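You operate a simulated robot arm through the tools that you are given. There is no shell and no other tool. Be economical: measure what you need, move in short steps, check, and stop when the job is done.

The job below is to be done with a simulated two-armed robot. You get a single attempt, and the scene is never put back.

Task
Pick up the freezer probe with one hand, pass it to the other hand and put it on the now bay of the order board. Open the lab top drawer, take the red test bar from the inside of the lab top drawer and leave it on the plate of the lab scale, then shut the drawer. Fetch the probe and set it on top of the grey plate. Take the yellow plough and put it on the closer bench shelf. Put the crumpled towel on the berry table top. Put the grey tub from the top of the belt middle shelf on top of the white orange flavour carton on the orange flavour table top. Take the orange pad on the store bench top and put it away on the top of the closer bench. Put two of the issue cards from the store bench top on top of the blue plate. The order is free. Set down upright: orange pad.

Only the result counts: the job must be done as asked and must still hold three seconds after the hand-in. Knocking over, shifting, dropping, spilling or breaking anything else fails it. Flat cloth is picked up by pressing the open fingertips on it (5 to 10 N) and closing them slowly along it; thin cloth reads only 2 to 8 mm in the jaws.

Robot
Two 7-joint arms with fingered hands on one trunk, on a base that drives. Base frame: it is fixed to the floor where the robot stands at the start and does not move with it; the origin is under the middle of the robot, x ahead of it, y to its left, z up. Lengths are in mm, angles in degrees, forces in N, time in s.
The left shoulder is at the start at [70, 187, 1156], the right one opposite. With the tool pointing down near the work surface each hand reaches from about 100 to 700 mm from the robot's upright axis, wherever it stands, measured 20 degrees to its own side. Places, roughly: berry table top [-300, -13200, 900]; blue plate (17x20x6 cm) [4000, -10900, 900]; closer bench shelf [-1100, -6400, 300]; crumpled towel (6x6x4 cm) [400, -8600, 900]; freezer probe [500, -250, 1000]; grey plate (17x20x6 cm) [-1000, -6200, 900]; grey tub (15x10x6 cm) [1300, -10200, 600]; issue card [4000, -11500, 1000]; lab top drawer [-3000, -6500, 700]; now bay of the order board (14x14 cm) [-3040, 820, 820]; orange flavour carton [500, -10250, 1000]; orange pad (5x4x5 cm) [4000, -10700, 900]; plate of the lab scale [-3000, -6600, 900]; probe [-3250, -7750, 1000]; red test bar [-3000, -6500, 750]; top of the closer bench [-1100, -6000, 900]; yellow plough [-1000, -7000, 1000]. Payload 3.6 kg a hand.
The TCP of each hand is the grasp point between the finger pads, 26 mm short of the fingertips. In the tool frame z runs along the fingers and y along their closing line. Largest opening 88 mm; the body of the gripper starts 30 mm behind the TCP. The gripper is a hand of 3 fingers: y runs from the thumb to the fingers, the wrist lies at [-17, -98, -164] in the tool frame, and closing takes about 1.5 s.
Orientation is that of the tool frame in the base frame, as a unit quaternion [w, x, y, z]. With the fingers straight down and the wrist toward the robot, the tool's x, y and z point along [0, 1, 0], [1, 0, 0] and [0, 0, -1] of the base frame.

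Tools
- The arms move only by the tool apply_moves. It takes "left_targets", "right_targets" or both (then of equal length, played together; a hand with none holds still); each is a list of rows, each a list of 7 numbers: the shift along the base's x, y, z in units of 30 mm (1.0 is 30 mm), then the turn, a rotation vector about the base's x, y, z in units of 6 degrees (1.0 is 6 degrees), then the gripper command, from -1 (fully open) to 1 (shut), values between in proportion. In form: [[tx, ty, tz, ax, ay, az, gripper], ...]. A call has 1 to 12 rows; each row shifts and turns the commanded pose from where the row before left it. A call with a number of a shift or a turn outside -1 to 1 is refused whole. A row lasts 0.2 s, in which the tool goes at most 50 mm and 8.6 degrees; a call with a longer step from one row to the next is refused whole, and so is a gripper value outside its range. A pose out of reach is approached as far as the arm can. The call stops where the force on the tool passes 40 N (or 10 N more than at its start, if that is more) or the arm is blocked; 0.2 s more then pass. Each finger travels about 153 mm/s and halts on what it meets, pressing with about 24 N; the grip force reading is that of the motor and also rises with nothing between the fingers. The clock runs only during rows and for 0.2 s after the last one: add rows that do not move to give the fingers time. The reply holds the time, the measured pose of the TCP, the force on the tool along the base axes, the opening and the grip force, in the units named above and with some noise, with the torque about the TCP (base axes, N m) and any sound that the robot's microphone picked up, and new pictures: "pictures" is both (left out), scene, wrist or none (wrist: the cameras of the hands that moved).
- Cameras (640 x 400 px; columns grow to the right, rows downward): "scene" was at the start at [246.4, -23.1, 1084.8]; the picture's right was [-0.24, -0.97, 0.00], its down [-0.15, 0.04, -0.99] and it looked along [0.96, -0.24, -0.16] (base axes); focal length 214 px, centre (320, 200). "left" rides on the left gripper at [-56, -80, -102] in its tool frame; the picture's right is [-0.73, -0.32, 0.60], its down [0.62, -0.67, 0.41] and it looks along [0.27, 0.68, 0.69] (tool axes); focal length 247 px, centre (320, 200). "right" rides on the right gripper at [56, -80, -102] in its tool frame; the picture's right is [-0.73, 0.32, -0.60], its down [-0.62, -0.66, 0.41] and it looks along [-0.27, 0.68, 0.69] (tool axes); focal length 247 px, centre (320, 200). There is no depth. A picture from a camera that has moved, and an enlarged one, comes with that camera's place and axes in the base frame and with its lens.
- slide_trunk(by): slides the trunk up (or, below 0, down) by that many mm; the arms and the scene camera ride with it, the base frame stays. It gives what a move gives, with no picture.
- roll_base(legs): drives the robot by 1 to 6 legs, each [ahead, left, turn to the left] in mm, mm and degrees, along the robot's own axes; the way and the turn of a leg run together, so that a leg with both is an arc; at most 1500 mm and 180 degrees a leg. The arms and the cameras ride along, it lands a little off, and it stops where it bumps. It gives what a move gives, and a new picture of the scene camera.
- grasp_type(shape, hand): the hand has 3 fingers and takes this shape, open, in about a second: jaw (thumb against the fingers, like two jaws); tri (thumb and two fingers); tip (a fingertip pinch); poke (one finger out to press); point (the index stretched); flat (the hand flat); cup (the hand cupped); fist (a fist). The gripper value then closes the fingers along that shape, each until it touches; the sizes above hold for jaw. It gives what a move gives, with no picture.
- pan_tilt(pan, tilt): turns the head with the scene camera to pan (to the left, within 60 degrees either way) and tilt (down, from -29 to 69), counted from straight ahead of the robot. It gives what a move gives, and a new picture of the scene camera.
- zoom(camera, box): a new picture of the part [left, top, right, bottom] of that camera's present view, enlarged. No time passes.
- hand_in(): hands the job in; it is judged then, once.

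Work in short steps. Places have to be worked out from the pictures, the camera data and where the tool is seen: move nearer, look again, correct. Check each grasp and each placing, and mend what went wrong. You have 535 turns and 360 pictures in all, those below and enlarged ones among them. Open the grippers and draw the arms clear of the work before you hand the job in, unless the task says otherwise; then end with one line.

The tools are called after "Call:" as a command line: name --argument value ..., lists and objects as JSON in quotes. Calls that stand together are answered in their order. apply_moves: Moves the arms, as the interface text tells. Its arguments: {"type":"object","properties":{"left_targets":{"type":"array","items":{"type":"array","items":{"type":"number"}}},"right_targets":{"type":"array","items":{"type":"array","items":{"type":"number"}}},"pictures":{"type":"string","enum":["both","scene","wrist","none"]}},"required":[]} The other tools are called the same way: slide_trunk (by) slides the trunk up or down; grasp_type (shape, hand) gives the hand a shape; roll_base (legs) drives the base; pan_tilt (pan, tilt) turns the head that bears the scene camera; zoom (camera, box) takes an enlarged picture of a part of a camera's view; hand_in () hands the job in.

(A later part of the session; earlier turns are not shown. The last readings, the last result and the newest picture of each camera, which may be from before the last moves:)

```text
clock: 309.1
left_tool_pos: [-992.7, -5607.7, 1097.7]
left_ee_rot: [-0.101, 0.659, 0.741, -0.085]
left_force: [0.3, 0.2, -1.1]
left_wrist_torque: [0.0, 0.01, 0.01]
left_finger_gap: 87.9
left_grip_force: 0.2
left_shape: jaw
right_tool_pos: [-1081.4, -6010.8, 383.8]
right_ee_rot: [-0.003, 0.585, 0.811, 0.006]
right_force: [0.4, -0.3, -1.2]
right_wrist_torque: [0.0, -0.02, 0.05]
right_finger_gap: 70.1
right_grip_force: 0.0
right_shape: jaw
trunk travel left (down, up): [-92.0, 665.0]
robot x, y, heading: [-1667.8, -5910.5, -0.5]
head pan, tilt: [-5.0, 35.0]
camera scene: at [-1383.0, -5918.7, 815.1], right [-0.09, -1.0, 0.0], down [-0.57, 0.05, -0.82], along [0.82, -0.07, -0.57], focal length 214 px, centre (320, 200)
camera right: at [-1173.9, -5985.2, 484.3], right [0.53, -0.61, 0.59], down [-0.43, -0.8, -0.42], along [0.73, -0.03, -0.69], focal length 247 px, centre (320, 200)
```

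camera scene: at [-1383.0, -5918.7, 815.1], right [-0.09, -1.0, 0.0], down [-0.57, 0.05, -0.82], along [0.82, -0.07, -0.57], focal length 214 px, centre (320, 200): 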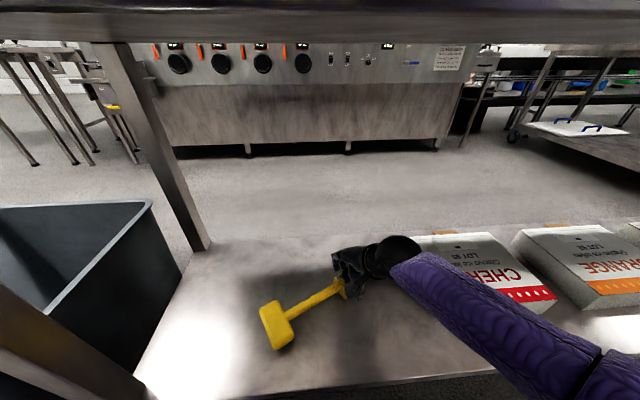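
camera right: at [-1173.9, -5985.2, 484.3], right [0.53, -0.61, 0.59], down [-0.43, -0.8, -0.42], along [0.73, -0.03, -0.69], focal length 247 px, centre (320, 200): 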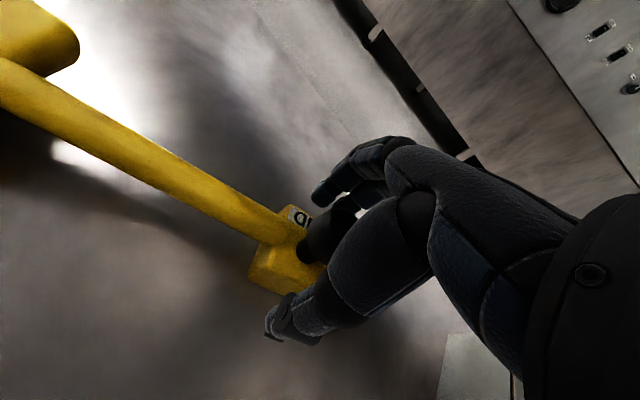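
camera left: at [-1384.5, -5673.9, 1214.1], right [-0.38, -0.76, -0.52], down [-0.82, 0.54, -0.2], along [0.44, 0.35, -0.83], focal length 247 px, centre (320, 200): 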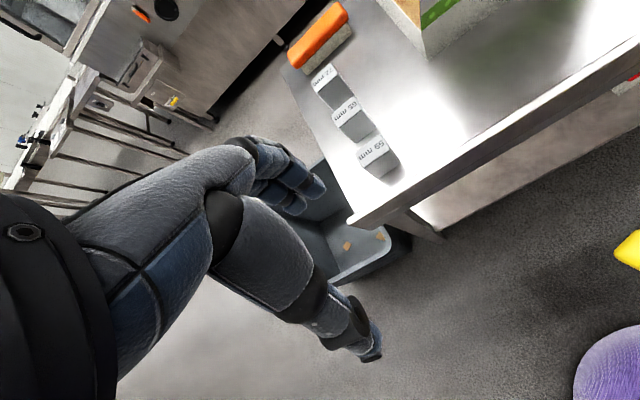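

Released and stable. Rise 80 mm, then back out.

Call:
apply_moves --right_targets '[[0, 0, 0.6, 0, 0, 0, -0.6], [0, 0, 0.8, 0, 0, 0, -0.6], [0, 0, 0.8, 0, 0, 0, -0.6], [0, 0, 0.6, 0, 0, 0, -0.6]]' --pictures "none"

Call:
roll_base --legs '[[-400, 0, 0]]'

```text
clock: 310.1
left_tool_pos: [-993.5, -5607.9, 1098.2]
left_ee_rot: [-0.102, 0.659, 0.741, -0.086]
left_force: [-0.2, 0.5, -0.1]
left_wrist_torque: [-0.03, -0.02, -0.03]
left_finger_gap: 87.9
left_grip_force: 0.1
left_shape: jaw
right_tool_pos: [-1079.5, -6011.6, 469.0]
right_ee_rot: [-0.003, 0.585, 0.811, 0.007]
right_force: [0.5, 0.1, 0.6]
right_wrist_torque: [-0.01, -0.02, 0.01]
right_finger_gap: 70.0
right_grip_force: 0.0
right_shape: jaw
trunk travel left (down, up): [-92.0, 665.0]
robot x, y, heading: [-1665.2, -5909.6, 0.1]
head pan, tilt: [-5.0, 35.0]
```

```text
clock: 312.6
left_tool_pos: [-1390.1, -5606.5, 1098.1]
left_ee_rot: [-0.101, 0.659, 0.741, -0.085]
left_force: [-0.5, -0.4, -0.1]
left_wrist_torque: [0.02, 0.01, -0.04]
left_finger_gap: 87.9
left_grip_force: 0.0
left_shape: jaw
right_tool_pos: [-1475.7, -6010.8, 467.3]
right_ee_rot: [-0.003, 0.585, 0.811, 0.008]
right_force: [-0.1, -0.3, 0.6]
right_wrist_torque: [0.01, -0.01, 0.0]
right_finger_gap: 69.9
right_grip_force: 0.1
right_shape: jaw
trunk travel left (down, up): [-92.0, 665.0]
robot x, y, heading: [-2066.7, -5906.6, 0.2]
head pan, tilt: [-5.0, 35.0]
camera scene: at [-1778.8, -5918.3, 815.2], right [-0.09, -1.0, 0.0], down [-0.57, 0.05, -0.82], along [0.82, -0.07, -0.57], focal length 214 px, centre (320, 200)
```

scene: 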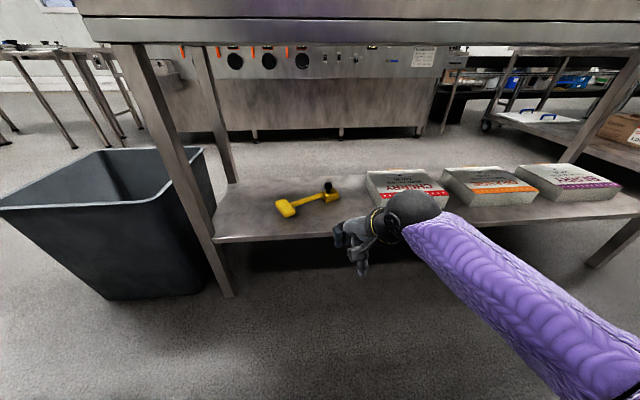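

Plough done. Raise the trunk and bring both hands to travel poses.

Call:
slide_trunk --by 250

Call:
apply_moves --right_targets '[[-0.2, 0, 1, 0, 0, -0.5, -1], [-0.2, 0, 1, 0, 0, -0.5, -1], [-0.2, 0, 1, 0, 0, -0.5, -1], [-0.2, 0, 1, 0, 0, -0.5, -1], [-0.2, 0, 1, 0, 0, -0.5, -1], [-0.2, 0, 1, 0, 0, -0.5, -1], [0, 0, 1, 0, 0, 0, -1], [0, 0, 1, 0, 0, 0, -1], [0, 0, 1, 0, 0, 0, -1], [0, 0, 1, 0, 0, 0, -1], [0, 0, 1, 0, 0, 0, -1], [0, 0, 0.5, 0, 0, 0, -1]]' --pictures "scene"

```text
clock: 315.2
left_tool_pos: [-1489.4, -5607.5, 1443.8]
left_ee_rot: [-0.037, 0.664, 0.747, -0.028]
left_force: [0.1, -0.6, 0.2]
left_wrist_torque: [0.0, 0.0, 0.01]
left_finger_gap: 87.9
left_grip_force: 0.1
left_shape: jaw
right_tool_pos: [-1474.6, -6012.1, 716.0]
right_ee_rot: [-0.003, 0.585, 0.811, 0.007]
right_force: [-0.5, 0.5, -0.7]
right_wrist_torque: [0.0, 0.05, -0.02]
right_finger_gap: 70.3
right_grip_force: 0.0
right_shape: jaw
trunk travel left (down, up): [-342.0, 415.0]
robot x, y, heading: [-2061.8, -5908.1, 0.1]
head pan, tilt: [-5.0, 35.0]
```

```text
clock: 317.8
left_tool_pos: [-1488.7, -5607.0, 1443.8]
left_ee_rot: [-0.037, 0.664, 0.747, -0.028]
left_force: [0.1, -0.2, 0.7]
left_wrist_torque: [0.02, 0.0, 0.03]
left_finger_gap: 87.8
left_grip_force: 0.1
left_shape: jaw
right_tool_pos: [-1511.9, -6011.4, 1065.7]
right_ee_rot: [-0.002, 0.704, 0.71, 0.007]
right_force: [-0.3, -0.5, 0.3]
right_wrist_torque: [-0.04, 0.0, 0.01]
right_finger_gap: 87.5
right_grip_force: 0.0
right_shape: jaw
trunk travel left (down, up): [-342.0, 415.0]
robot x, y, heading: [-2061.9, -5907.2, -0.0]
head pan, tilt: [-5.0, 35.0]
camera scene: at [-1826.0, -5918.2, 1088.3], right [-0.09, -1.0, 0.0], down [-0.57, 0.05, -0.82], along [0.82, -0.07, -0.57], focal length 214 px, centre (320, 200)
```

scene: 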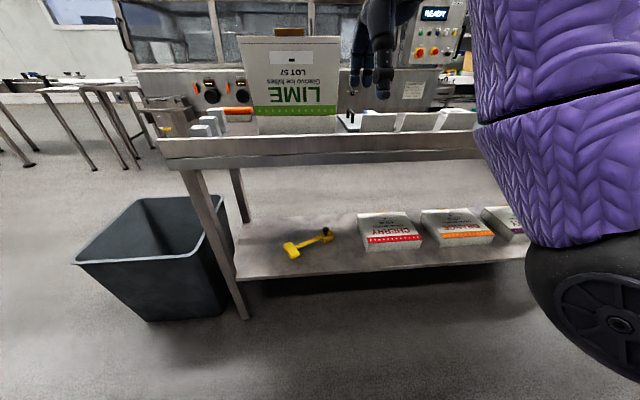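

Call:
apply_moves --left_targets '[[0, 0, -1, 0, 0, 0, -1], [0, 0, -1, 0, 0, 0, -1], [0, 0, -1, 0, 0, 0, -1], [0, 0, -1, 0, 0, 0, -1], [-0.3, 0, -1, 0, 0, 0, -1], [-0.3, 0, -1, 0, 0, 0, -1], [-0.3, 0, -1, 0, 0, 0, -1], [-0.3, 0, -1, 0, 0, 0, -1], [-0.3, 0, -1, 0, 0, 0, -1], [0, 0, 0, 0, 0, 0, -1]]' --right_targets '[[0.8, -0.7, 0.3, 0, 0, 0, -1], [0.8, -0.7, 0.3, 0, 0, 0, -1], [0.8, -0.7, 0.3, 0, 0, 0, -1], [0.8, -0.7, 0.3, 0, 0, 0, -1], [0.8, -0.3, 0, 0, 0, 0, -1], [0, 0, 0.9, 0, 0, 0, -1], [-0.3, 0, 0.9, 0, 0, 0, -1], [-0.3, 0, 0.9, 0, 0, 0, -1], [-0.3, 0, 0.9, 0, 0, 0, -1], [-0.3, 0, 0.9, 0, 0, 0, -1]]' --pictures "scene"

```text
clock: 320.0
left_tool_pos: [-1524.2, -5599.5, 1171.0]
left_ee_rot: [-0.035, 0.664, 0.747, -0.028]
left_force: [0.1, 0.9, -0.3]
left_wrist_torque: [0.0, 0.03, 0.03]
left_finger_gap: 87.9
left_grip_force: 0.1
left_shape: jaw
left hand out of reach, approached as far as the arm can: row 7, 8, 9
right_tool_pos: [-1428.1, -6105.9, 1234.2]
right_ee_rot: [-0.001, 0.704, 0.71, 0.007]
right_force: [-1.1, -0.1, -0.4]
right_wrist_torque: [0.05, 0.02, 0.0]
right_finger_gap: 87.4
right_grip_force: 0.0
right_shape: jaw
trunk travel left (down, up): [-342.0, 415.0]
robot x, y, heading: [-2063.2, -5907.0, -0.1]
head pan, tilt: [-5.0, 35.0]
camera scene: at [-1826.4, -5918.3, 1088.5], right [-0.09, -1.0, 0.0], down [-0.57, 0.05, -0.82], along [0.82, -0.07, -0.57], focal length 214 px, centre (320, 200)
```

scene: 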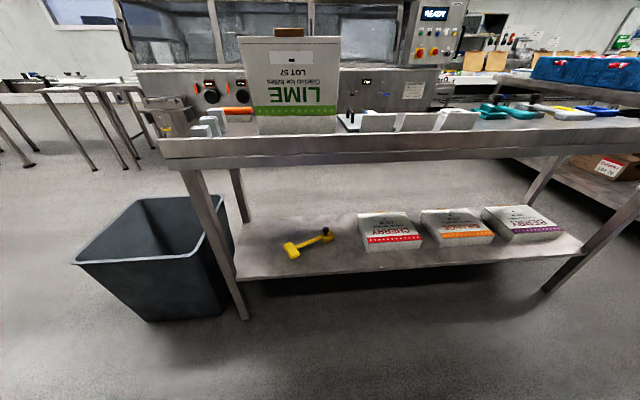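

Turn toward -y and drive down the aisle to look for the towel area.

Call:
roll_base --legs '[[-60, 0, 0], [0, 0, -90], [1200, 0, 0], [900, 0, 0]]'

Call:
pan_tilt --pan 30 --tilt 8

```text
clock: 334.9
left_tool_pos: [-1742.6, -8560.6, 1171.6]
left_ee_rot: [-0.046, 0.996, 0.075, 0.005]
left_force: [0.0, -0.2, -0.3]
left_wrist_torque: [-0.04, -0.02, 0.0]
left_finger_gap: 88.1
left_grip_force: 0.0
left_shape: jaw
right_tool_pos: [-2245.0, -8673.5, 1233.4]
right_ee_rot: [0.004, 1.0, 0.02, 0.006]
right_force: [-0.1, -0.8, 0.3]
right_wrist_torque: [-0.01, -0.04, 0.0]
right_finger_gap: 87.6
right_grip_force: 0.1
right_shape: jaw
trunk travel left (down, up): [-342.0, 415.0]
robot x, y, heading: [-2068.8, -8030.8, -88.2]
head pan, tilt: [-5.0, 35.0]
camera scene: at [-2071.6, -8270.7, 1088.2], right [-1.0, 0.05, 0.0], down [0.03, 0.57, -0.82], along [-0.04, -0.82, -0.57], focal length 214 px, centre (320, 200)
```

scene: 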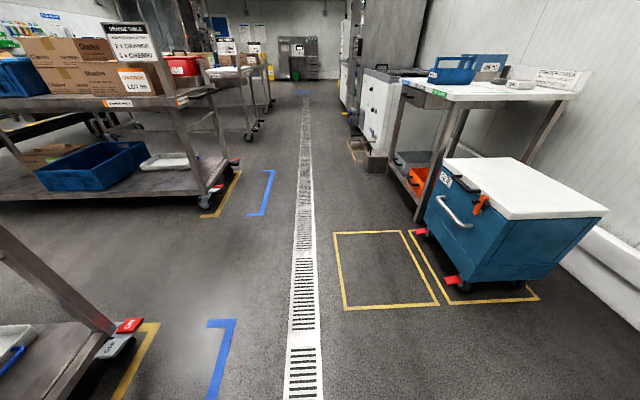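

```text
clock: 335.9
left_tool_pos: [-1740.8, -8560.3, 1172.2]
left_ee_rot: [-0.046, 0.996, 0.076, 0.005]
left_force: [0.0, 0.7, 0.7]
left_wrist_torque: [-0.02, 0.01, 0.0]
left_finger_gap: 87.7
left_grip_force: 0.1
left_shape: jaw
right_tool_pos: [-2244.5, -8672.1, 1233.8]
right_ee_rot: [0.005, 1.0, 0.02, 0.006]
right_force: [-0.1, 0.1, 1.0]
right_wrist_torque: [-0.02, 0.01, -0.01]
right_finger_gap: 87.6
right_grip_force: 0.0
right_shape: jaw
trunk travel left (down, up): [-342.0, 415.0]
robot x, y, heading: [-2070.1, -8030.7, -88.1]
head pan, tilt: [30.0, 8.0]
camera scene: at [-2018.0, -8261.1, 1131.7], right [-0.85, -0.53, 0.0], down [-0.07, 0.12, -0.99], along [0.52, -0.84, -0.14], focal length 214 px, centre (320, 200)
```

scene: 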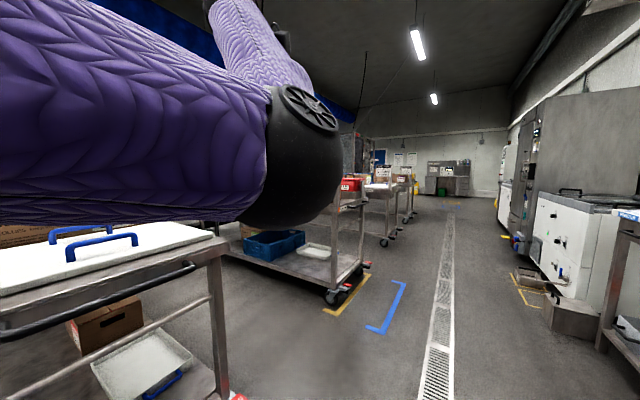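

I'll move to y≈-9100 and face +x to look between the carts.

Call:
roll_base --legs '[[1080, 0, 0], [0, 0, 88]]'

Call:
pan_tilt --pan 0 --tilt 12

```text
clock: 345.0
left_tool_pos: [-1492.8, -8803.4, 1171.6]
left_ee_rot: [-0.037, 0.678, 0.734, -0.026]
left_force: [-0.1, 0.2, -0.6]
left_wrist_torque: [0.01, -0.01, 0.05]
left_finger_gap: 88.0
left_grip_force: 0.2
left_shape: jaw
right_tool_pos: [-1416.4, -9313.5, 1233.1]
right_ee_rot: [-0.001, 0.718, 0.696, 0.007]
right_force: [-0.6, 0.0, -0.1]
right_wrist_torque: [-0.03, 0.01, 0.01]
right_finger_gap: 87.8
right_grip_force: 0.3
right_shape: jaw
trunk travel left (down, up): [-342.0, 415.0]
robot x, y, heading: [-2043.7, -9098.4, -2.4]
head pan, tilt: [30.0, 8.0]
camera scene: at [-1812.9, -9057.0, 1131.7], right [0.47, -0.88, 0.0], down [-0.12, -0.07, -0.99], along [0.88, 0.46, -0.14], focal length 214 px, centre (320, 200)
```

scene: 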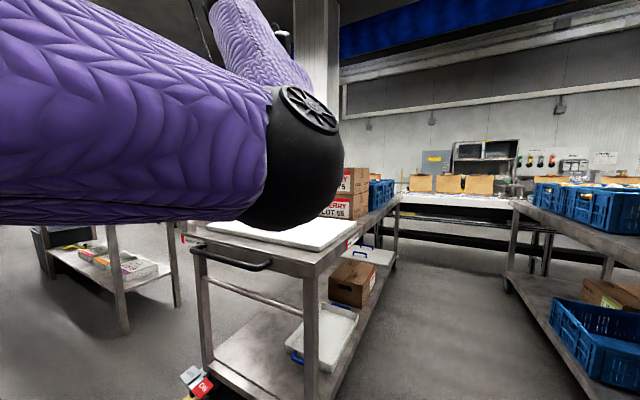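

```text
clock: 346.0
left_tool_pos: [-1493.2, -8804.0, 1171.0]
left_ee_rot: [-0.037, 0.678, 0.734, -0.027]
left_force: [-0.2, 0.3, 0.4]
left_wrist_torque: [-0.03, -0.02, 0.01]
left_finger_gap: 88.1
left_grip_force: 0.1
left_shape: jaw
right_tool_pos: [-1417.0, -9312.8, 1233.7]
right_ee_rot: [-0.001, 0.718, 0.696, 0.008]
right_force: [0.1, -0.2, 0.8]
right_wrist_torque: [0.0, -0.01, 0.01]
right_finger_gap: 87.6
right_grip_force: 0.0
right_shape: jaw
trunk travel left (down, up): [-342.0, 415.0]
robot x, y, heading: [-2046.3, -9096.3, -2.3]
head pan, tilt: [0.0, 12.0]
camera scene: at [-1801.7, -9103.8, 1125.2], right [-0.04, -1.0, 0.0], down [-0.21, 0.01, -0.98], along [0.98, -0.04, -0.21], focal length 214 px, centre (320, 200)
```

scene: 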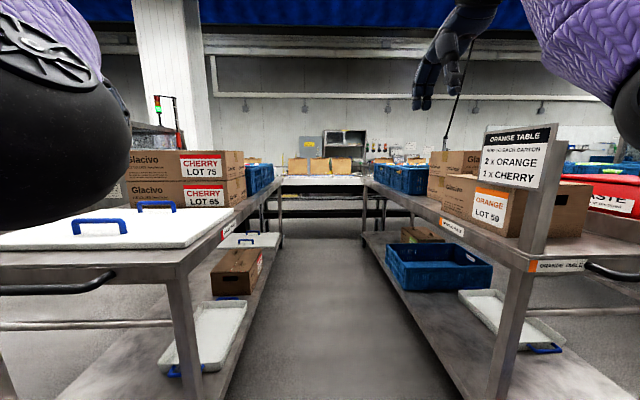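

I'm at the aisle between the CHERRY and ORANGE tables. Raise the trunk for an overview.

Call:
slide_trunk --by 380

Call:
pan_tilt --pan 0 --tilt 20

```text
clock: 349.7
left_tool_pos: [-1492.7, -8803.5, 1551.8]
left_ee_rot: [-0.037, 0.678, 0.733, -0.028]
left_force: [0.6, 0.1, -0.4]
left_wrist_torque: [-0.02, 0.01, -0.02]
left_finger_gap: 88.4
left_grip_force: 0.1
left_shape: jaw
right_tool_pos: [-1417.7, -9314.2, 1613.5]
right_ee_rot: [-0.002, 0.718, 0.696, 0.007]
right_force: [-0.1, -0.2, 0.3]
right_wrist_torque: [0.02, -0.01, 0.04]
right_finger_gap: 87.6
right_grip_force: 0.1
right_shape: jaw
trunk travel left (down, up): [-722.0, 35.0]
robot x, y, heading: [-2048.0, -9093.5, -2.2]
head pan, tilt: [0.0, 12.0]
```

```text
clock: 350.4
left_tool_pos: [-1491.3, -8803.4, 1551.6]
left_ee_rot: [-0.037, 0.678, 0.734, -0.028]
left_force: [0.2, 0.3, 0.5]
left_wrist_torque: [-0.03, 0.02, 0.0]
left_finger_gap: 88.2
left_grip_force: 0.0
left_shape: jaw
right_tool_pos: [-1417.4, -9314.0, 1612.5]
right_ee_rot: [-0.001, 0.718, 0.696, 0.007]
right_force: [0.1, -0.4, 1.4]
right_wrist_torque: [-0.01, 0.0, 0.0]
right_finger_gap: 87.6
right_grip_force: 0.0
right_shape: jaw
trunk travel left (down, up): [-722.0, 35.0]
robot x, y, heading: [-2047.1, -9093.4, -2.2]
head pan, tilt: [0.0, 20.0]
camera scene: at [-1822.3, -9103.1, 1504.2], right [-0.04, -1.0, 0.0], down [-0.34, 0.01, -0.94], along [0.94, -0.04, -0.34], focal length 214 px, centre (320, 200)
```

scene: 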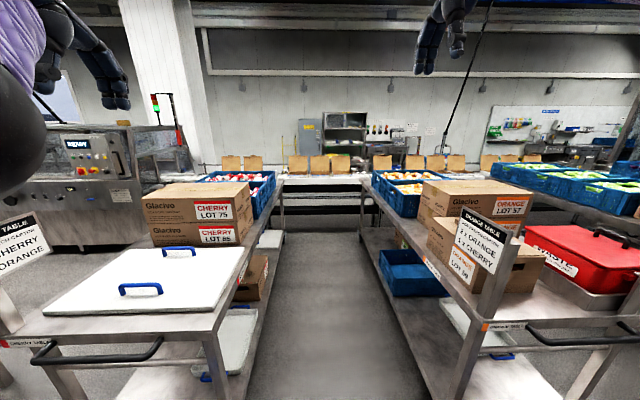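

Call:
zoom --camera "scene" --box '[200, 120, 440, 240]'

```text
2.67 times, centred on (320, 180) of scene
camera zoom: at [-1822.3, -9103.1, 1504.2], right [-0.04, -1.0, 0.0], down [-0.34, 0.01, -0.94], along [0.94, -0.04, -0.34], focal length 572 px, centre (320, 253)
```

zoom: 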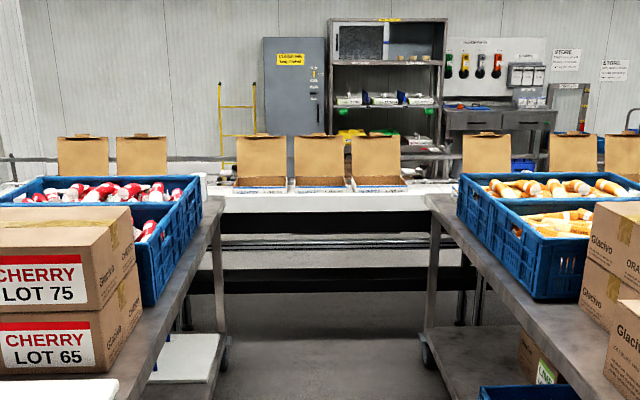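

The towel should be at the far end of the CHERRY table, reachable from this aisle. With trunk high, I'll center in the aisle and drive in.

Call:
roll_base --legs '[[0, -138, 2.2], [1200, 0, 0]]'

```text
clock: 357.4
left_tool_pos: [-292.1, -8919.2, 1551.7]
left_ee_rot: [-0.037, 0.663, 0.748, -0.028]
left_force: [0.1, -0.7, -0.4]
left_wrist_torque: [0.04, -0.02, -0.02]
left_finger_gap: 87.6
left_grip_force: 0.2
left_shape: jaw
right_tool_pos: [-194.6, -9426.0, 1612.5]
right_ee_rot: [-0.001, 0.703, 0.711, 0.008]
right_force: [-0.2, 0.5, -0.4]
right_wrist_torque: [0.0, -0.01, 0.01]
right_finger_gap: 87.9
right_grip_force: 0.0
right_shape: jaw
trunk travel left (down, up): [-722.0, 35.0]
robot x, y, heading: [-831.0, -9234.3, 0.4]
head pan, tilt: [0.0, 20.0]
camera scene: at [-608.8, -9232.1, 1504.2], right [0.0, -1.0, 0.0], down [-0.34, 0.0, -0.94], along [0.94, 0.0, -0.34], focal length 214 px, centre (320, 200)
```

scene: 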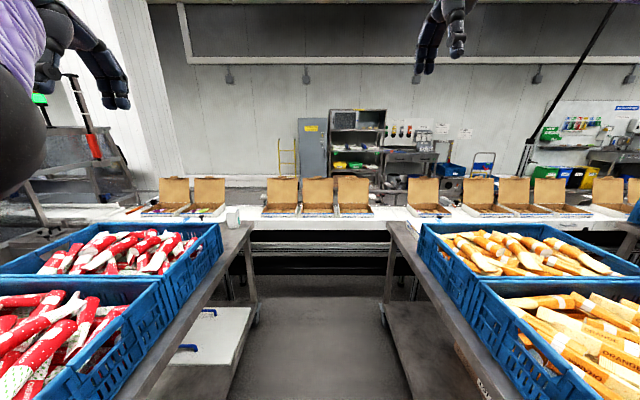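

Call:
zoom --camera "scene" --box '[130, 170, 290, 270]'

```text
4.00 times, centred on (210, 220) of scene
camera zoom: at [-608.8, -9232.1, 1504.2], right [0.0, -1.0, 0.0], down [-0.34, 0.0, -0.94], along [0.94, 0.0, -0.34], focal length 858 px, centre (760, 120)
```

zoom: 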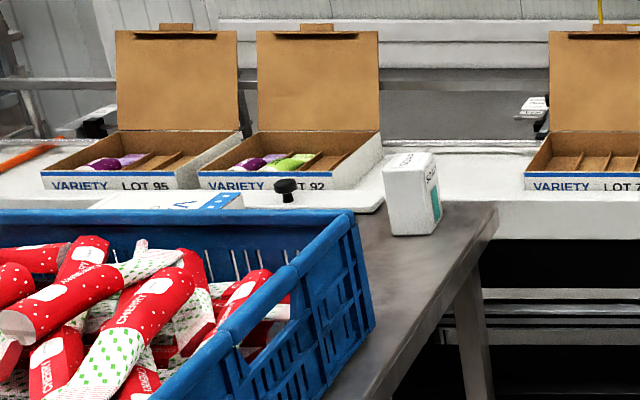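

Call:
roll_base --legs '[[800, 0, 0]]'

Call:
pan_tilt --pan 45 --tilt 30

```text
clock: 361.8
left_tool_pos: [516.7, -8912.0, 1552.4]
left_ee_rot: [-0.036, 0.66, 0.75, -0.028]
left_force: [-0.3, -0.8, 0.4]
left_wrist_torque: [0.01, 0.01, 0.01]
left_finger_gap: 87.9
left_grip_force: 0.1
left_shape: jaw
right_tool_pos: [616.1, -9418.8, 1614.4]
right_ee_rot: [-0.002, 0.702, 0.713, 0.008]
right_force: [-0.2, 0.7, -0.5]
right_wrist_torque: [-0.02, -0.01, -0.03]
right_finger_gap: 88.0
right_grip_force: 0.0
right_shape: jaw
trunk travel left (down, up): [-722.0, 35.0]
robot x, y, heading: [-21.5, -9226.0, 0.5]
head pan, tilt: [0.0, 20.0]
camera scene: at [200.6, -9226.9, 1504.3], right [0.01, -1.0, 0.0], down [-0.34, 0.0, -0.94], along [0.94, 0.01, -0.34], focal length 214 px, centre (320, 200)
```

scene: 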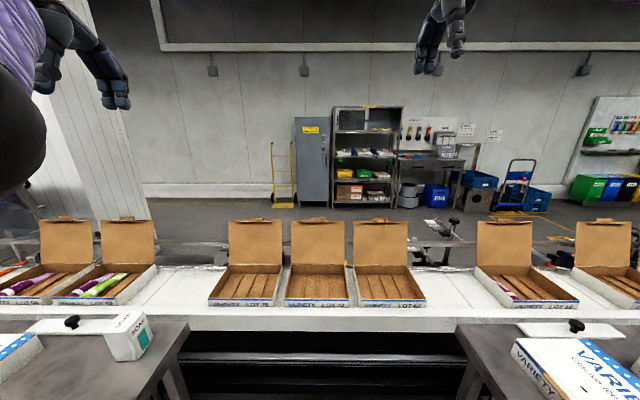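

```text
clock: 362.9
left_tool_pos: [516.6, -8912.6, 1550.6]
left_ee_rot: [-0.037, 0.66, 0.75, -0.028]
left_force: [-0.3, -0.6, 0.6]
left_wrist_torque: [-0.01, -0.01, -0.01]
left_finger_gap: 87.9
left_grip_force: 0.1
left_shape: jaw
right_tool_pos: [616.5, -9418.4, 1613.3]
right_ee_rot: [-0.001, 0.702, 0.712, 0.007]
right_force: [-0.3, 0.0, -0.5]
right_wrist_torque: [-0.03, -0.03, -0.01]
right_finger_gap: 87.7
right_grip_force: 0.0
right_shape: jaw
trunk travel left (down, up): [-722.0, 35.0]
robot x, y, heading: [-19.2, -9227.9, 0.5]
head pan, tilt: [45.0, 30.0]
camera scene: at [171.3, -9163.2, 1488.2], right [0.71, -0.7, 0.0], down [-0.35, -0.36, -0.87], along [0.61, 0.62, -0.5], focal length 214 px, centre (320, 200)
```

scene: 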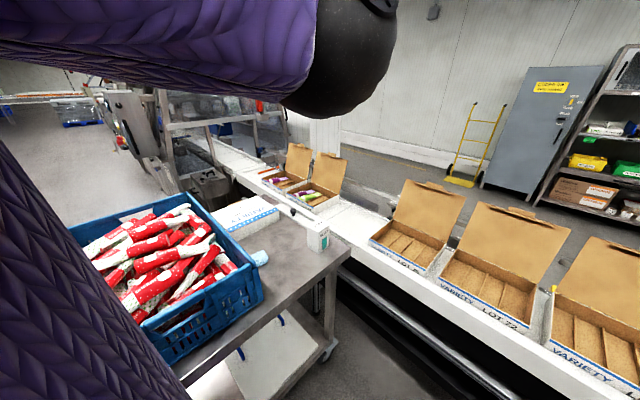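

The light-blue crumpled towel is at ≈(435,-8573,880). Drive ahead 350 and turn to face the CHERRY table.

Call:
roll_base --legs '[[350, 40, 0], [0, 0, 89.5]]'

Call:
pan_tilt --pan -5 --tilt 50

```text
clock: 369.0
left_tool_pos: [9.5, -8649.6, 1551.2]
left_ee_rot: [-0.006, -0.066, 0.997, -0.046]
left_force: [0.4, -0.3, 0.6]
left_wrist_torque: [-0.03, 0.0, 0.02]
left_finger_gap: 88.0
left_grip_force: 0.1
left_shape: jaw
right_tool_pos: [515.1, -8547.1, 1614.5]
right_ee_rot: [-0.006, -0.01, 1.0, 0.004]
right_force: [-0.1, -0.3, 0.0]
right_wrist_torque: [-0.04, 0.02, -0.01]
right_finger_gap: 87.5
right_grip_force: 0.1
right_shape: jaw
trunk travel left (down, up): [-722.0, 35.0]
robot x, y, heading: [329.3, -9184.6, 91.1]
head pan, tilt: [45.0, 30.0]
camera scene: at [260.6, -8993.4, 1488.1], right [0.7, 0.72, 0.0], down [0.36, -0.35, -0.87], along [-0.62, 0.6, -0.5], focal length 214 px, centre (320, 200)
```

scene: 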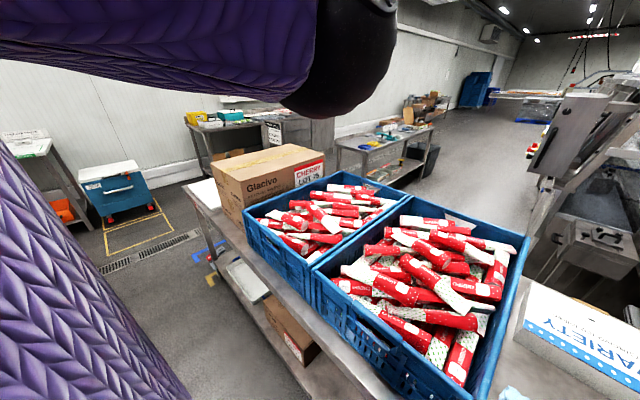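

```text
clock: 370.2
left_tool_pos: [10.2, -8650.6, 1551.8]
left_ee_rot: [-0.006, -0.067, 0.997, -0.046]
left_force: [0.2, 0.0, -0.4]
left_wrist_torque: [-0.01, 0.02, 0.01]
left_finger_gap: 88.0
left_grip_force: 0.0
left_shape: jaw
right_tool_pos: [515.6, -8547.8, 1613.1]
right_ee_rot: [-0.006, -0.01, 1.0, 0.003]
right_force: [0.7, 0.6, 0.5]
right_wrist_torque: [-0.03, -0.01, 0.0]
right_finger_gap: 87.9
right_grip_force: 0.0
right_shape: jaw
trunk travel left (down, up): [-722.0, 35.0]
robot x, y, heading: [328.1, -9188.0, 90.6]
head pan, tilt: [-5.0, 50.0]
camera scene: at [330.9, -8979.6, 1458.6], right [1.0, -0.07, 0.0], down [-0.06, -0.76, -0.64], along [0.05, 0.64, -0.77], focal length 214 px, centre (320, 200)
```

scene: 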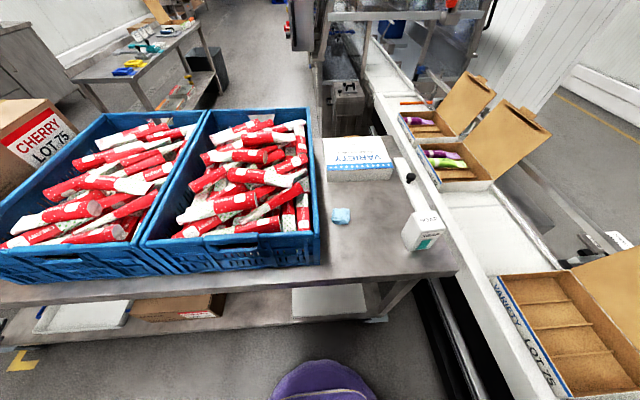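

Towel ≈(431,-8575,~885). Lower the trunk 330, then bring the right hand above the towel.

Call:
slide_trunk --by -330

Call:
apply_moves --right_targets '[[-0.7, -0.3, -0.8, 0, 0, 0, -1], [-0.7, -0.3, -0.8, 0, 0, 0, -1], [-0.7, -0.3, -0.9, 0, 0, 0, -1], [-0.4, -0.1, -0.9, 0, 0, 0, -1], [0, 0, -1, 0, 0, 0, -1], [0, 0, -1, 0, 0, 0, -1], [0, 0, -1, 0, 0, 0, -1]]'

```text
clock: 373.4
left_tool_pos: [10.6, -8650.9, 1221.5]
left_ee_rot: [-0.006, -0.067, 0.997, -0.046]
left_force: [0.0, -0.5, 0.2]
left_wrist_torque: [0.01, 0.03, -0.01]
left_finger_gap: 88.0
left_grip_force: 0.0
left_shape: jaw
right_tool_pos: [515.8, -8547.5, 1284.1]
right_ee_rot: [-0.005, -0.011, 1.0, 0.004]
right_force: [0.7, 0.8, 0.1]
right_wrist_torque: [0.0, -0.01, -0.02]
right_finger_gap: 87.7
right_grip_force: 0.1
right_shape: jaw
trunk travel left (down, up): [-392.0, 365.0]
robot x, y, heading: [328.2, -9185.4, 90.7]
head pan, tilt: [-5.0, 50.0]
```

```text
clock: 375.0
left_tool_pos: [10.5, -8650.6, 1221.3]
left_ee_rot: [-0.006, -0.065, 0.997, -0.046]
left_force: [-0.9, -0.2, -0.1]
left_wrist_torque: [0.02, -0.03, -0.01]
left_finger_gap: 87.7
left_grip_force: 0.0
left_shape: jaw
right_tool_pos: [440.9, -8575.1, 1091.1]
right_ee_rot: [-0.006, -0.011, 1.0, 0.004]
right_force: [-0.1, -0.1, -0.4]
right_wrist_torque: [-0.04, 0.01, 0.0]
right_finger_gap: 87.9
right_grip_force: 0.0
right_shape: jaw
trunk travel left (down, up): [-392.0, 365.0]
robot x, y, heading: [329.1, -9186.7, 90.7]
head pan, tilt: [-5.0, 50.0]
camera scene: at [330.9, -8965.3, 1120.1], right [1.0, -0.07, 0.0], down [-0.06, -0.76, -0.64], along [0.05, 0.64, -0.77], focal length 214 px, centre (320, 200)
camera right: at [387.6, -8658.6, 1191.4], right [0.74, 0.33, 0.59], down [0.63, -0.65, -0.42], along [0.24, 0.69, -0.69], focal length 247 px, centre (320, 200)
```

scene: 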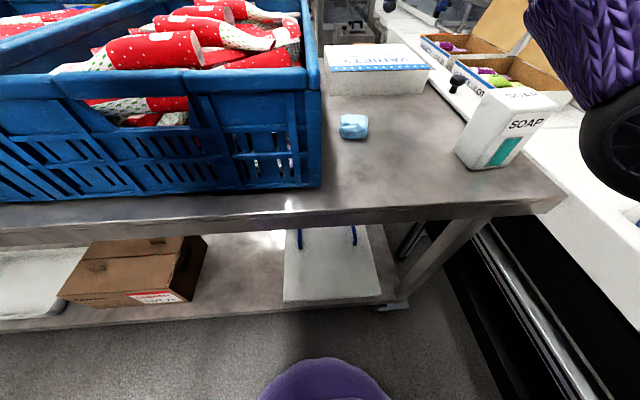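
right: 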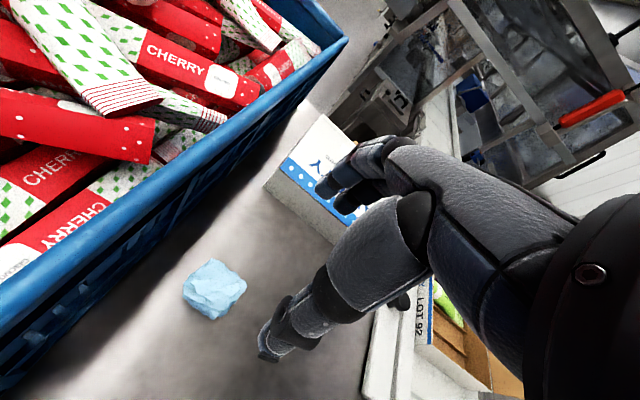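

Towel center ≈(431,-8570,873). Descend toward it.

Call:
apply_moves --right_targets '[[-0.2, 0.15, -1, 0, 0, 0, -1], [0, 0, -1, 0, 0, 0, -1], [0, 0, -1, 0, 0, 0, -1], [0, 0, -1, 0, 0, 0, -1], [0, 0, -1, 0, 0, 0, -1], [0, 0, -0.8, 0, 0, 0, -1]]'

```text
clock: 376.4
left_tool_pos: [10.2, -8650.9, 1222.1]
left_ee_rot: [-0.006, -0.066, 0.997, -0.046]
left_force: [-0.4, 0.1, -0.2]
left_wrist_torque: [0.01, -0.01, 0.01]
left_finger_gap: 88.0
left_grip_force: 0.1
left_shape: jaw
right_tool_pos: [434.0, -8573.4, 919.3]
right_ee_rot: [-0.007, -0.011, 1.0, 0.004]
right_force: [-0.1, -0.2, 0.0]
right_wrist_torque: [0.0, 0.01, 0.03]
right_finger_gap: 87.7
right_grip_force: 0.1
right_shape: jaw
trunk travel left (down, up): [-392.0, 365.0]
robot x, y, heading: [331.4, -9185.2, 90.7]
head pan, tilt: [-5.0, 50.0]
camera scene: at [330.8, -8965.4, 1120.2], right [1.0, -0.07, 0.0], down [-0.06, -0.76, -0.64], along [0.05, 0.64, -0.77], focal length 214 px, centre (320, 200)
camera right: at [382.5, -8655.6, 1018.6], right [0.74, 0.33, 0.59], down [0.63, -0.65, -0.42], along [0.24, 0.69, -0.68], focal length 247 px, centre (320, 200)
```

scene: 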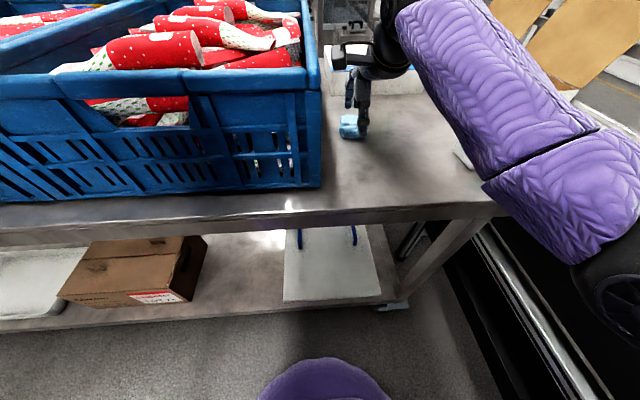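
right: 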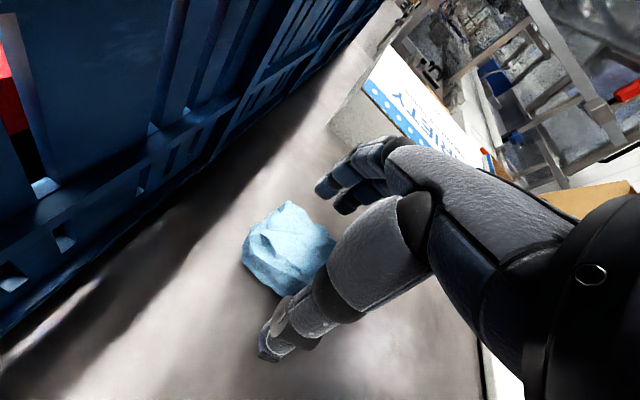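

Aligned. Final descent with force watch, then close.

Call:
apply_moves --right_targets '[[-0.1, 0.2, -0.6, 0, 0, 0, -1], [0, 0, -0.4, 0, 0, 0, -1], [0, 0, -0.2, 0, 0, 0, -1]]' --pictures "none"

Call:
apply_moves --right_targets '[[0, 0, 0, 0, 0, 0, 0], [0, 0, 0, 0, 0, 0, 0.6], [0, 0, 0, 0, 0, 0, 1], [0, 0, 0, 0, 0, 0, 1], [0, 0, 0, 0, 0, 0, 1]]' --pictures "wrist"

```text
clock: 377.2
left_tool_pos: [9.6, -8651.7, 1222.6]
left_ee_rot: [-0.005, -0.065, 0.997, -0.047]
left_force: [0.2, 0.9, 1.2]
left_wrist_torque: [-0.02, -0.01, -0.01]
left_finger_gap: 87.8
left_grip_force: 0.0
left_shape: jaw
right_tool_pos: [429.9, -8566.8, 884.6]
right_ee_rot: [-0.006, -0.011, 1.0, 0.005]
right_force: [0.7, 0.0, 3.7]
right_wrist_torque: [0.12, 0.01, -0.03]
right_finger_gap: 87.7
right_grip_force: 0.2
right_shape: jaw
trunk travel left (down, up): [-392.0, 365.0]
robot x, y, heading: [327.8, -9186.8, 90.8]
head pan, tilt: [-5.0, 50.0]
```

```text
clock: 378.4
left_tool_pos: [10.2, -8653.2, 1223.2]
left_ee_rot: [-0.006, -0.066, 0.997, -0.044]
left_force: [0.1, 0.5, 0.2]
left_wrist_torque: [0.0, 0.01, 0.0]
left_finger_gap: 88.2
left_grip_force: 0.0
left_shape: jaw
right_tool_pos: [429.3, -8568.1, 887.2]
right_ee_rot: [-0.007, -0.012, 1.0, 0.007]
right_force: [-2.5, -4.0, 23.3]
right_wrist_torque: [-1.1, 0.14, -0.12]
right_finger_gap: 46.2
right_grip_force: 23.7
right_shape: jaw
trunk travel left (down, up): [-392.0, 365.0]
robot x, y, heading: [326.4, -9188.9, 90.7]
head pan, tilt: [-5.0, 50.0]
camera right: at [377.4, -8650.7, 986.1], right [0.74, 0.33, 0.59], down [0.63, -0.65, -0.43], along [0.24, 0.69, -0.68], focal length 247 px, centre (320, 200)
```

right: 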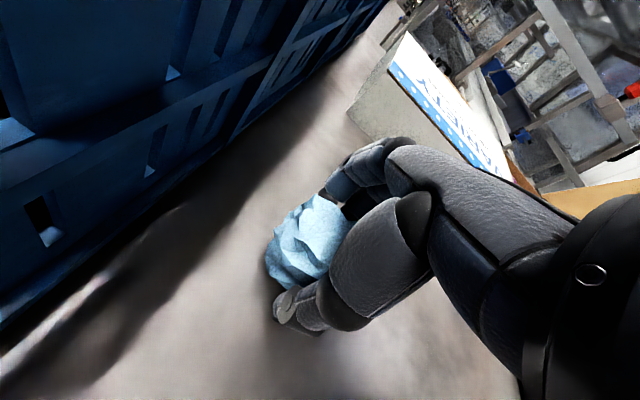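

Gripped (46 mm). Lift.

Call:
apply_moves --right_targets '[[0, 0, 0.4, 0, 0, 0, 1], [0, 0, 0.8, 0, 0, 0, 1], [0, 0, 1, 0, 0, 0, 1], [0, 0, 1, 0, 0, 0, 1], [0, 0, 1, 0, 0, 0, 1], [0, 0, 1, 0, 0, 0, 1], [0, 0, 1, 0, 0, 0, 1], [0, 0, 1, 0, 0, 0, 1]]'

```text
clock: 380.2
left_tool_pos: [10.8, -8651.1, 1221.7]
left_ee_rot: [-0.005, -0.065, 0.997, -0.046]
left_force: [0.5, -0.2, -0.8]
left_wrist_torque: [0.02, 0.01, 0.0]
left_finger_gap: 87.9
left_grip_force: 0.1
left_shape: jaw
right_tool_pos: [429.7, -8564.4, 1098.7]
right_ee_rot: [-0.006, -0.012, 1.0, 0.003]
right_force: [-0.3, -0.2, 0.3]
right_wrist_torque: [0.03, -0.01, -0.01]
right_finger_gap: 45.6
right_grip_force: 24.2
right_shape: jaw
trunk travel left (down, up): [-392.0, 365.0]
robot x, y, heading: [327.6, -9189.3, 90.9]
head pan, tilt: [-5.0, 50.0]
camera scene: at [330.6, -8965.5, 1120.2], right [1.0, -0.07, 0.0], down [-0.06, -0.76, -0.64], along [0.05, 0.64, -0.77], focal length 214 px, centre (320, 200)
camera right: at [378.0, -8647.9, 1199.0], right [0.73, 0.33, 0.59], down [0.63, -0.65, -0.42], along [0.24, 0.69, -0.69], focal length 247 px, centre (320, 200)
```

scene: 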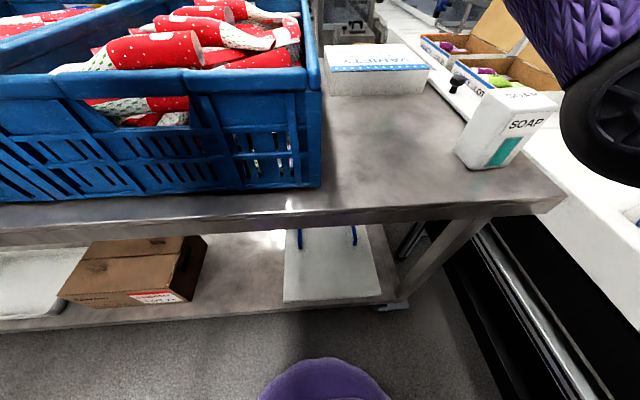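
right: 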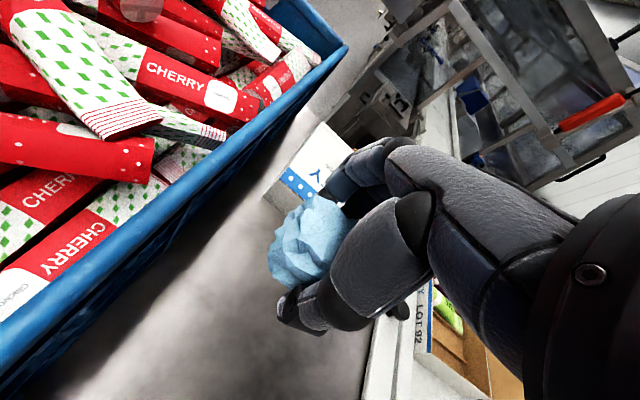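

Towel secured. Raise the trunk and look toward +x / -y for the layout.

Call:
slide_trunk --by 350

Call:
roll_base --legs '[[0, 0, -90]]'

Call:
pan_tilt --pan -35 --tilt 20

```text
clock: 383.7
left_tool_pos: [10.8, -8651.3, 1571.3]
left_ee_rot: [-0.006, -0.066, 0.997, -0.046]
left_force: [-0.2, -0.1, -0.4]
left_wrist_torque: [0.0, 0.0, 0.03]
left_finger_gap: 88.2
left_grip_force: 0.1
left_shape: jaw
right_tool_pos: [430.2, -8566.0, 1448.2]
right_ee_rot: [-0.006, -0.011, 1.0, 0.004]
right_force: [0.4, 0.5, 0.0]
right_wrist_torque: [0.01, -0.01, -0.04]
right_finger_gap: 45.8
right_grip_force: 23.3
right_shape: jaw
trunk travel left (down, up): [-742.0, 15.0]
robot x, y, heading: [327.2, -9192.0, 91.1]
head pan, tilt: [-5.0, 50.0]
```

```text
clock: 387.9
left_tool_pos: [863.7, -8866.8, 1571.2]
left_ee_rot: [-0.037, 0.656, 0.753, -0.028]
left_force: [-0.4, 0.1, 0.3]
left_wrist_torque: [0.0, -0.01, 0.0]
left_finger_gap: 87.7
left_grip_force: 0.1
left_shape: jaw
right_tool_pos: [949.1, -9287.7, 1447.1]
right_ee_rot: [-0.001, 0.699, 0.715, 0.008]
right_force: [0.6, -0.4, -0.7]
right_wrist_torque: [0.04, 0.02, -0.03]
right_finger_gap: 45.7
right_grip_force: 24.2
right_shape: jaw
trunk travel left (down, up): [-742.0, 15.0]
robot x, y, heading: [324.8, -9185.1, 1.2]
head pan, tilt: [-5.0, 50.0]
camera scene: at [534.8, -9190.4, 1478.6], right [-0.07, -1.0, 0.0], down [-0.76, 0.05, -0.64], along [0.64, -0.05, -0.77], focal length 214 px, centre (320, 200)
```

scene: 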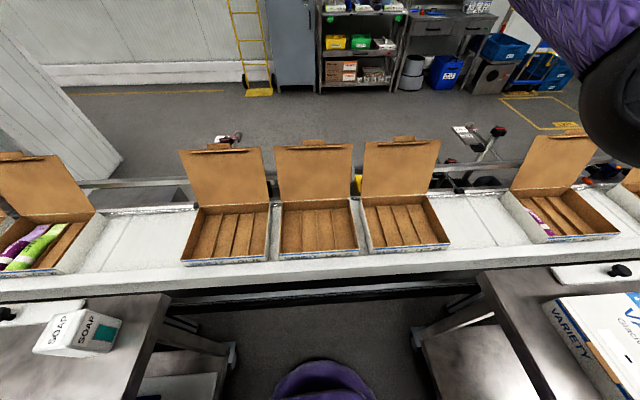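

```text
clock: 388.8
left_tool_pos: [865.0, -8866.8, 1572.8]
left_ee_rot: [-0.037, 0.657, 0.753, -0.028]
left_force: [0.0, -0.5, -1.3]
left_wrist_torque: [-0.03, -0.01, 0.02]
left_finger_gap: 88.1
left_grip_force: 0.0
left_shape: jaw
right_tool_pos: [949.8, -9287.3, 1447.6]
right_ee_rot: [-0.001, 0.699, 0.716, 0.008]
right_force: [0.0, 0.0, 0.6]
right_wrist_torque: [0.0, -0.01, 0.01]
right_finger_gap: 45.5
right_grip_force: 24.0
right_shape: jaw
trunk travel left (down, up): [-742.0, 15.0]
robot x, y, heading: [329.7, -9187.9, 1.0]
head pan, tilt: [-35.0, 20.0]
camera scene: at [535.2, -9237.0, 1524.2], right [-0.56, -0.83, 0.0], down [-0.28, 0.19, -0.94], along [0.78, -0.53, -0.34], focal length 214 px, centre (320, 200)
```

scene: 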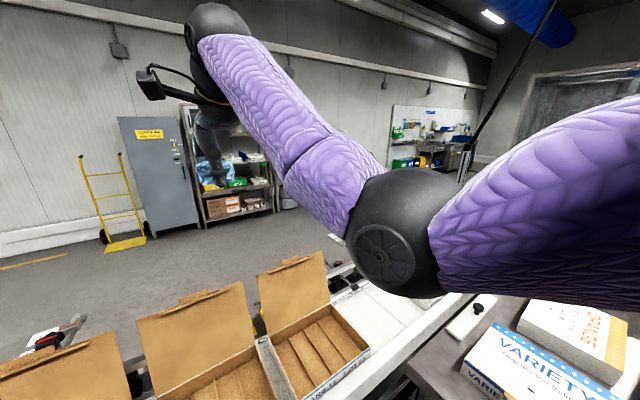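

Call:
roll_base --legs '[[0, 0, -91]]'

Call:
pan_tilt --pan 25 --tilt 30

```text
clock: 393.1
left_tool_pos: [643.4, -9724.5, 1571.6]
left_ee_rot: [-0.046, 0.997, 0.061, 0.006]
left_force: [0.9, 0.4, -0.3]
left_wrist_torque: [0.0, -0.01, 0.03]
left_finger_gap: 87.7
left_grip_force: 0.1
left_shape: jaw
right_tool_pos: [220.7, -9805.7, 1447.7]
right_ee_rot: [0.004, 1.0, 0.006, 0.007]
right_force: [0.0, 0.3, -0.3]
right_wrist_torque: [0.0, 0.02, 0.01]
right_finger_gap: 45.1
right_grip_force: 24.2
right_shape: jaw
trunk travel left (down, up): [-742.0, 15.0]
robot x, y, heading: [328.1, -9185.8, -89.5]
head pan, tilt: [-35.0, 20.0]
camera scene: at [274.9, -9394.7, 1524.2], right [-0.82, 0.57, 0.0], down [0.19, 0.28, -0.94], along [-0.54, -0.77, -0.34], focal length 214 px, centre (320, 200)
```

scene: 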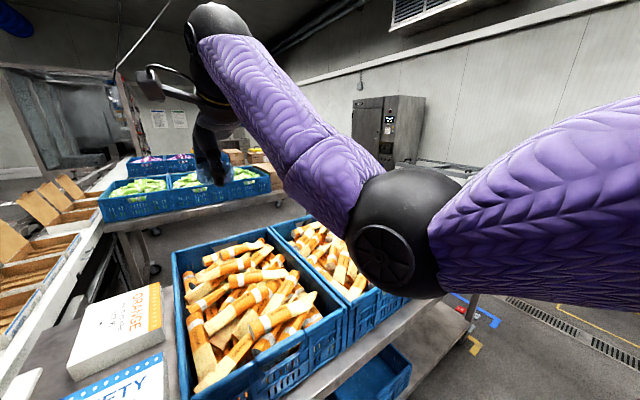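

```text
clock: 394.4
left_tool_pos: [641.1, -9725.5, 1572.1]
left_ee_rot: [-0.046, 0.997, 0.061, 0.006]
left_force: [-0.6, -0.6, -0.4]
left_wrist_torque: [0.0, 0.02, -0.02]
left_finger_gap: 88.0
left_grip_force: 0.1
left_shape: jaw
right_tool_pos: [220.3, -9805.4, 1446.4]
right_ee_rot: [0.004, 1.0, 0.006, 0.006]
right_force: [-0.8, 0.1, 0.2]
right_wrist_torque: [0.0, -0.01, 0.0]
right_finger_gap: 45.2
right_grip_force: 23.8
right_shape: jaw
trunk travel left (down, up): [-742.0, 15.0]
robot x, y, heading: [331.5, -9184.8, -89.9]
head pan, tilt: [25.0, 30.0]
camera scene: at [366.4, -9400.0, 1508.2], right [-0.9, -0.43, 0.0], down [-0.21, 0.45, -0.87], along [0.37, -0.78, -0.5], focal length 214 px, centre (320, 200)
```

scene: 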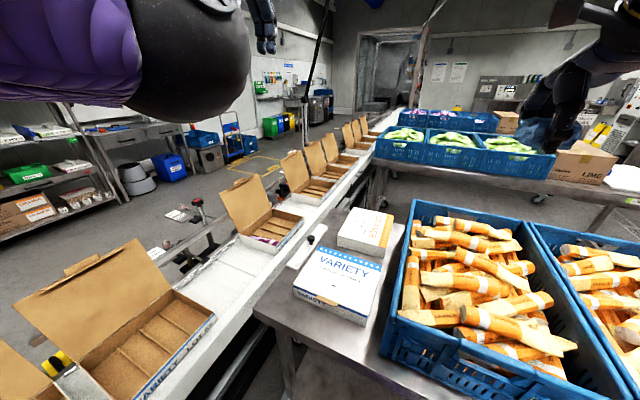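

The white ORANGE carton is on the far end of the ORANGE table at ≈(510,-10163). The tub must be behind the belt. First deliver the towel: exit the aisle facing -x.

Call:
roll_base --legs '[[0, 0, -90], [1200, 0, 0], [1150, 0, 0]]'

Call:
pan_tilt --pan 0 --tilt 15

```text
clock: 409.8
left_tool_pos: [-2556.1, -9515.6, 1571.6]
left_ee_rot: [-0.028, 0.752, -0.658, 0.036]
left_force: [1.0, -0.4, 0.3]
left_wrist_torque: [-0.03, -0.04, 0.0]
left_finger_gap: 88.0
left_grip_force: 0.0
left_shape: jaw
right_tool_pos: [-2639.2, -9095.8, 1448.1]
right_ee_rot: [0.007, 0.714, -0.7, 0.001]
right_force: [-0.7, 0.2, 0.4]
right_wrist_torque: [-0.01, 0.0, -0.01]
right_finger_gap: 44.8
right_grip_force: 23.9
right_shape: jaw
trunk travel left (down, up): [-742.0, 15.0]
robot x, y, heading: [-2020.3, -9199.1, -179.0]
head pan, tilt: [25.0, 30.0]
camera scene: at [-2233.9, -9239.6, 1508.2], right [-0.44, 0.9, 0.0], down [0.45, 0.22, -0.87], along [-0.78, -0.38, -0.5], focal length 214 px, centre (320, 200)
```

scene: 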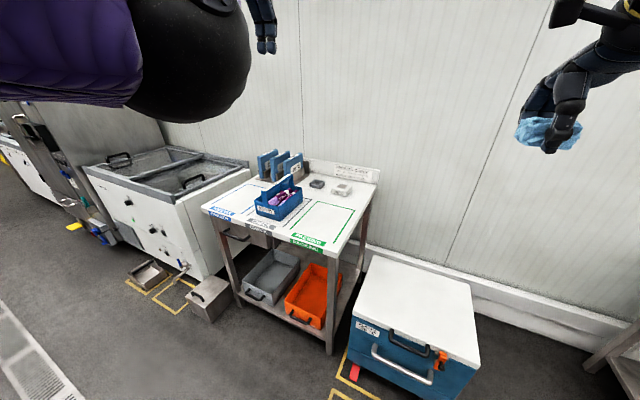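

```text
clock: 410.7
left_tool_pos: [-2556.5, -9516.0, 1571.8]
left_ee_rot: [-0.029, 0.752, -0.658, 0.036]
left_force: [-0.4, -0.2, -0.4]
left_wrist_torque: [0.0, 0.01, 0.0]
left_finger_gap: 87.8
left_grip_force: 0.1
left_shape: jaw
right_tool_pos: [-2639.7, -9094.8, 1447.4]
right_ee_rot: [0.007, 0.715, -0.699, 0.001]
right_force: [0.8, 0.1, -0.3]
right_wrist_torque: [-0.02, 0.01, 0.0]
right_finger_gap: 44.8
right_grip_force: 23.6
right_shape: jaw
trunk travel left (down, up): [-742.0, 15.0]
robot x, y, heading: [-2022.2, -9198.4, -179.4]
head pan, tilt: [0.0, 15.0]
camera scene: at [-2246.1, -9201.7, 1532.3], right [-0.02, 1.0, 0.0], down [0.26, 0.0, -0.97], along [-0.97, -0.02, -0.26], focal length 214 px, centre (320, 200)
```

scene: 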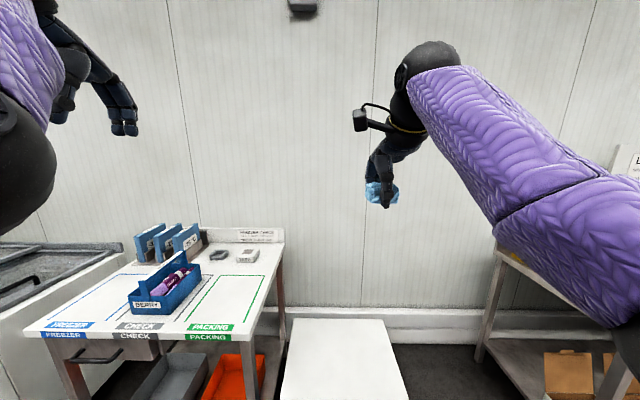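

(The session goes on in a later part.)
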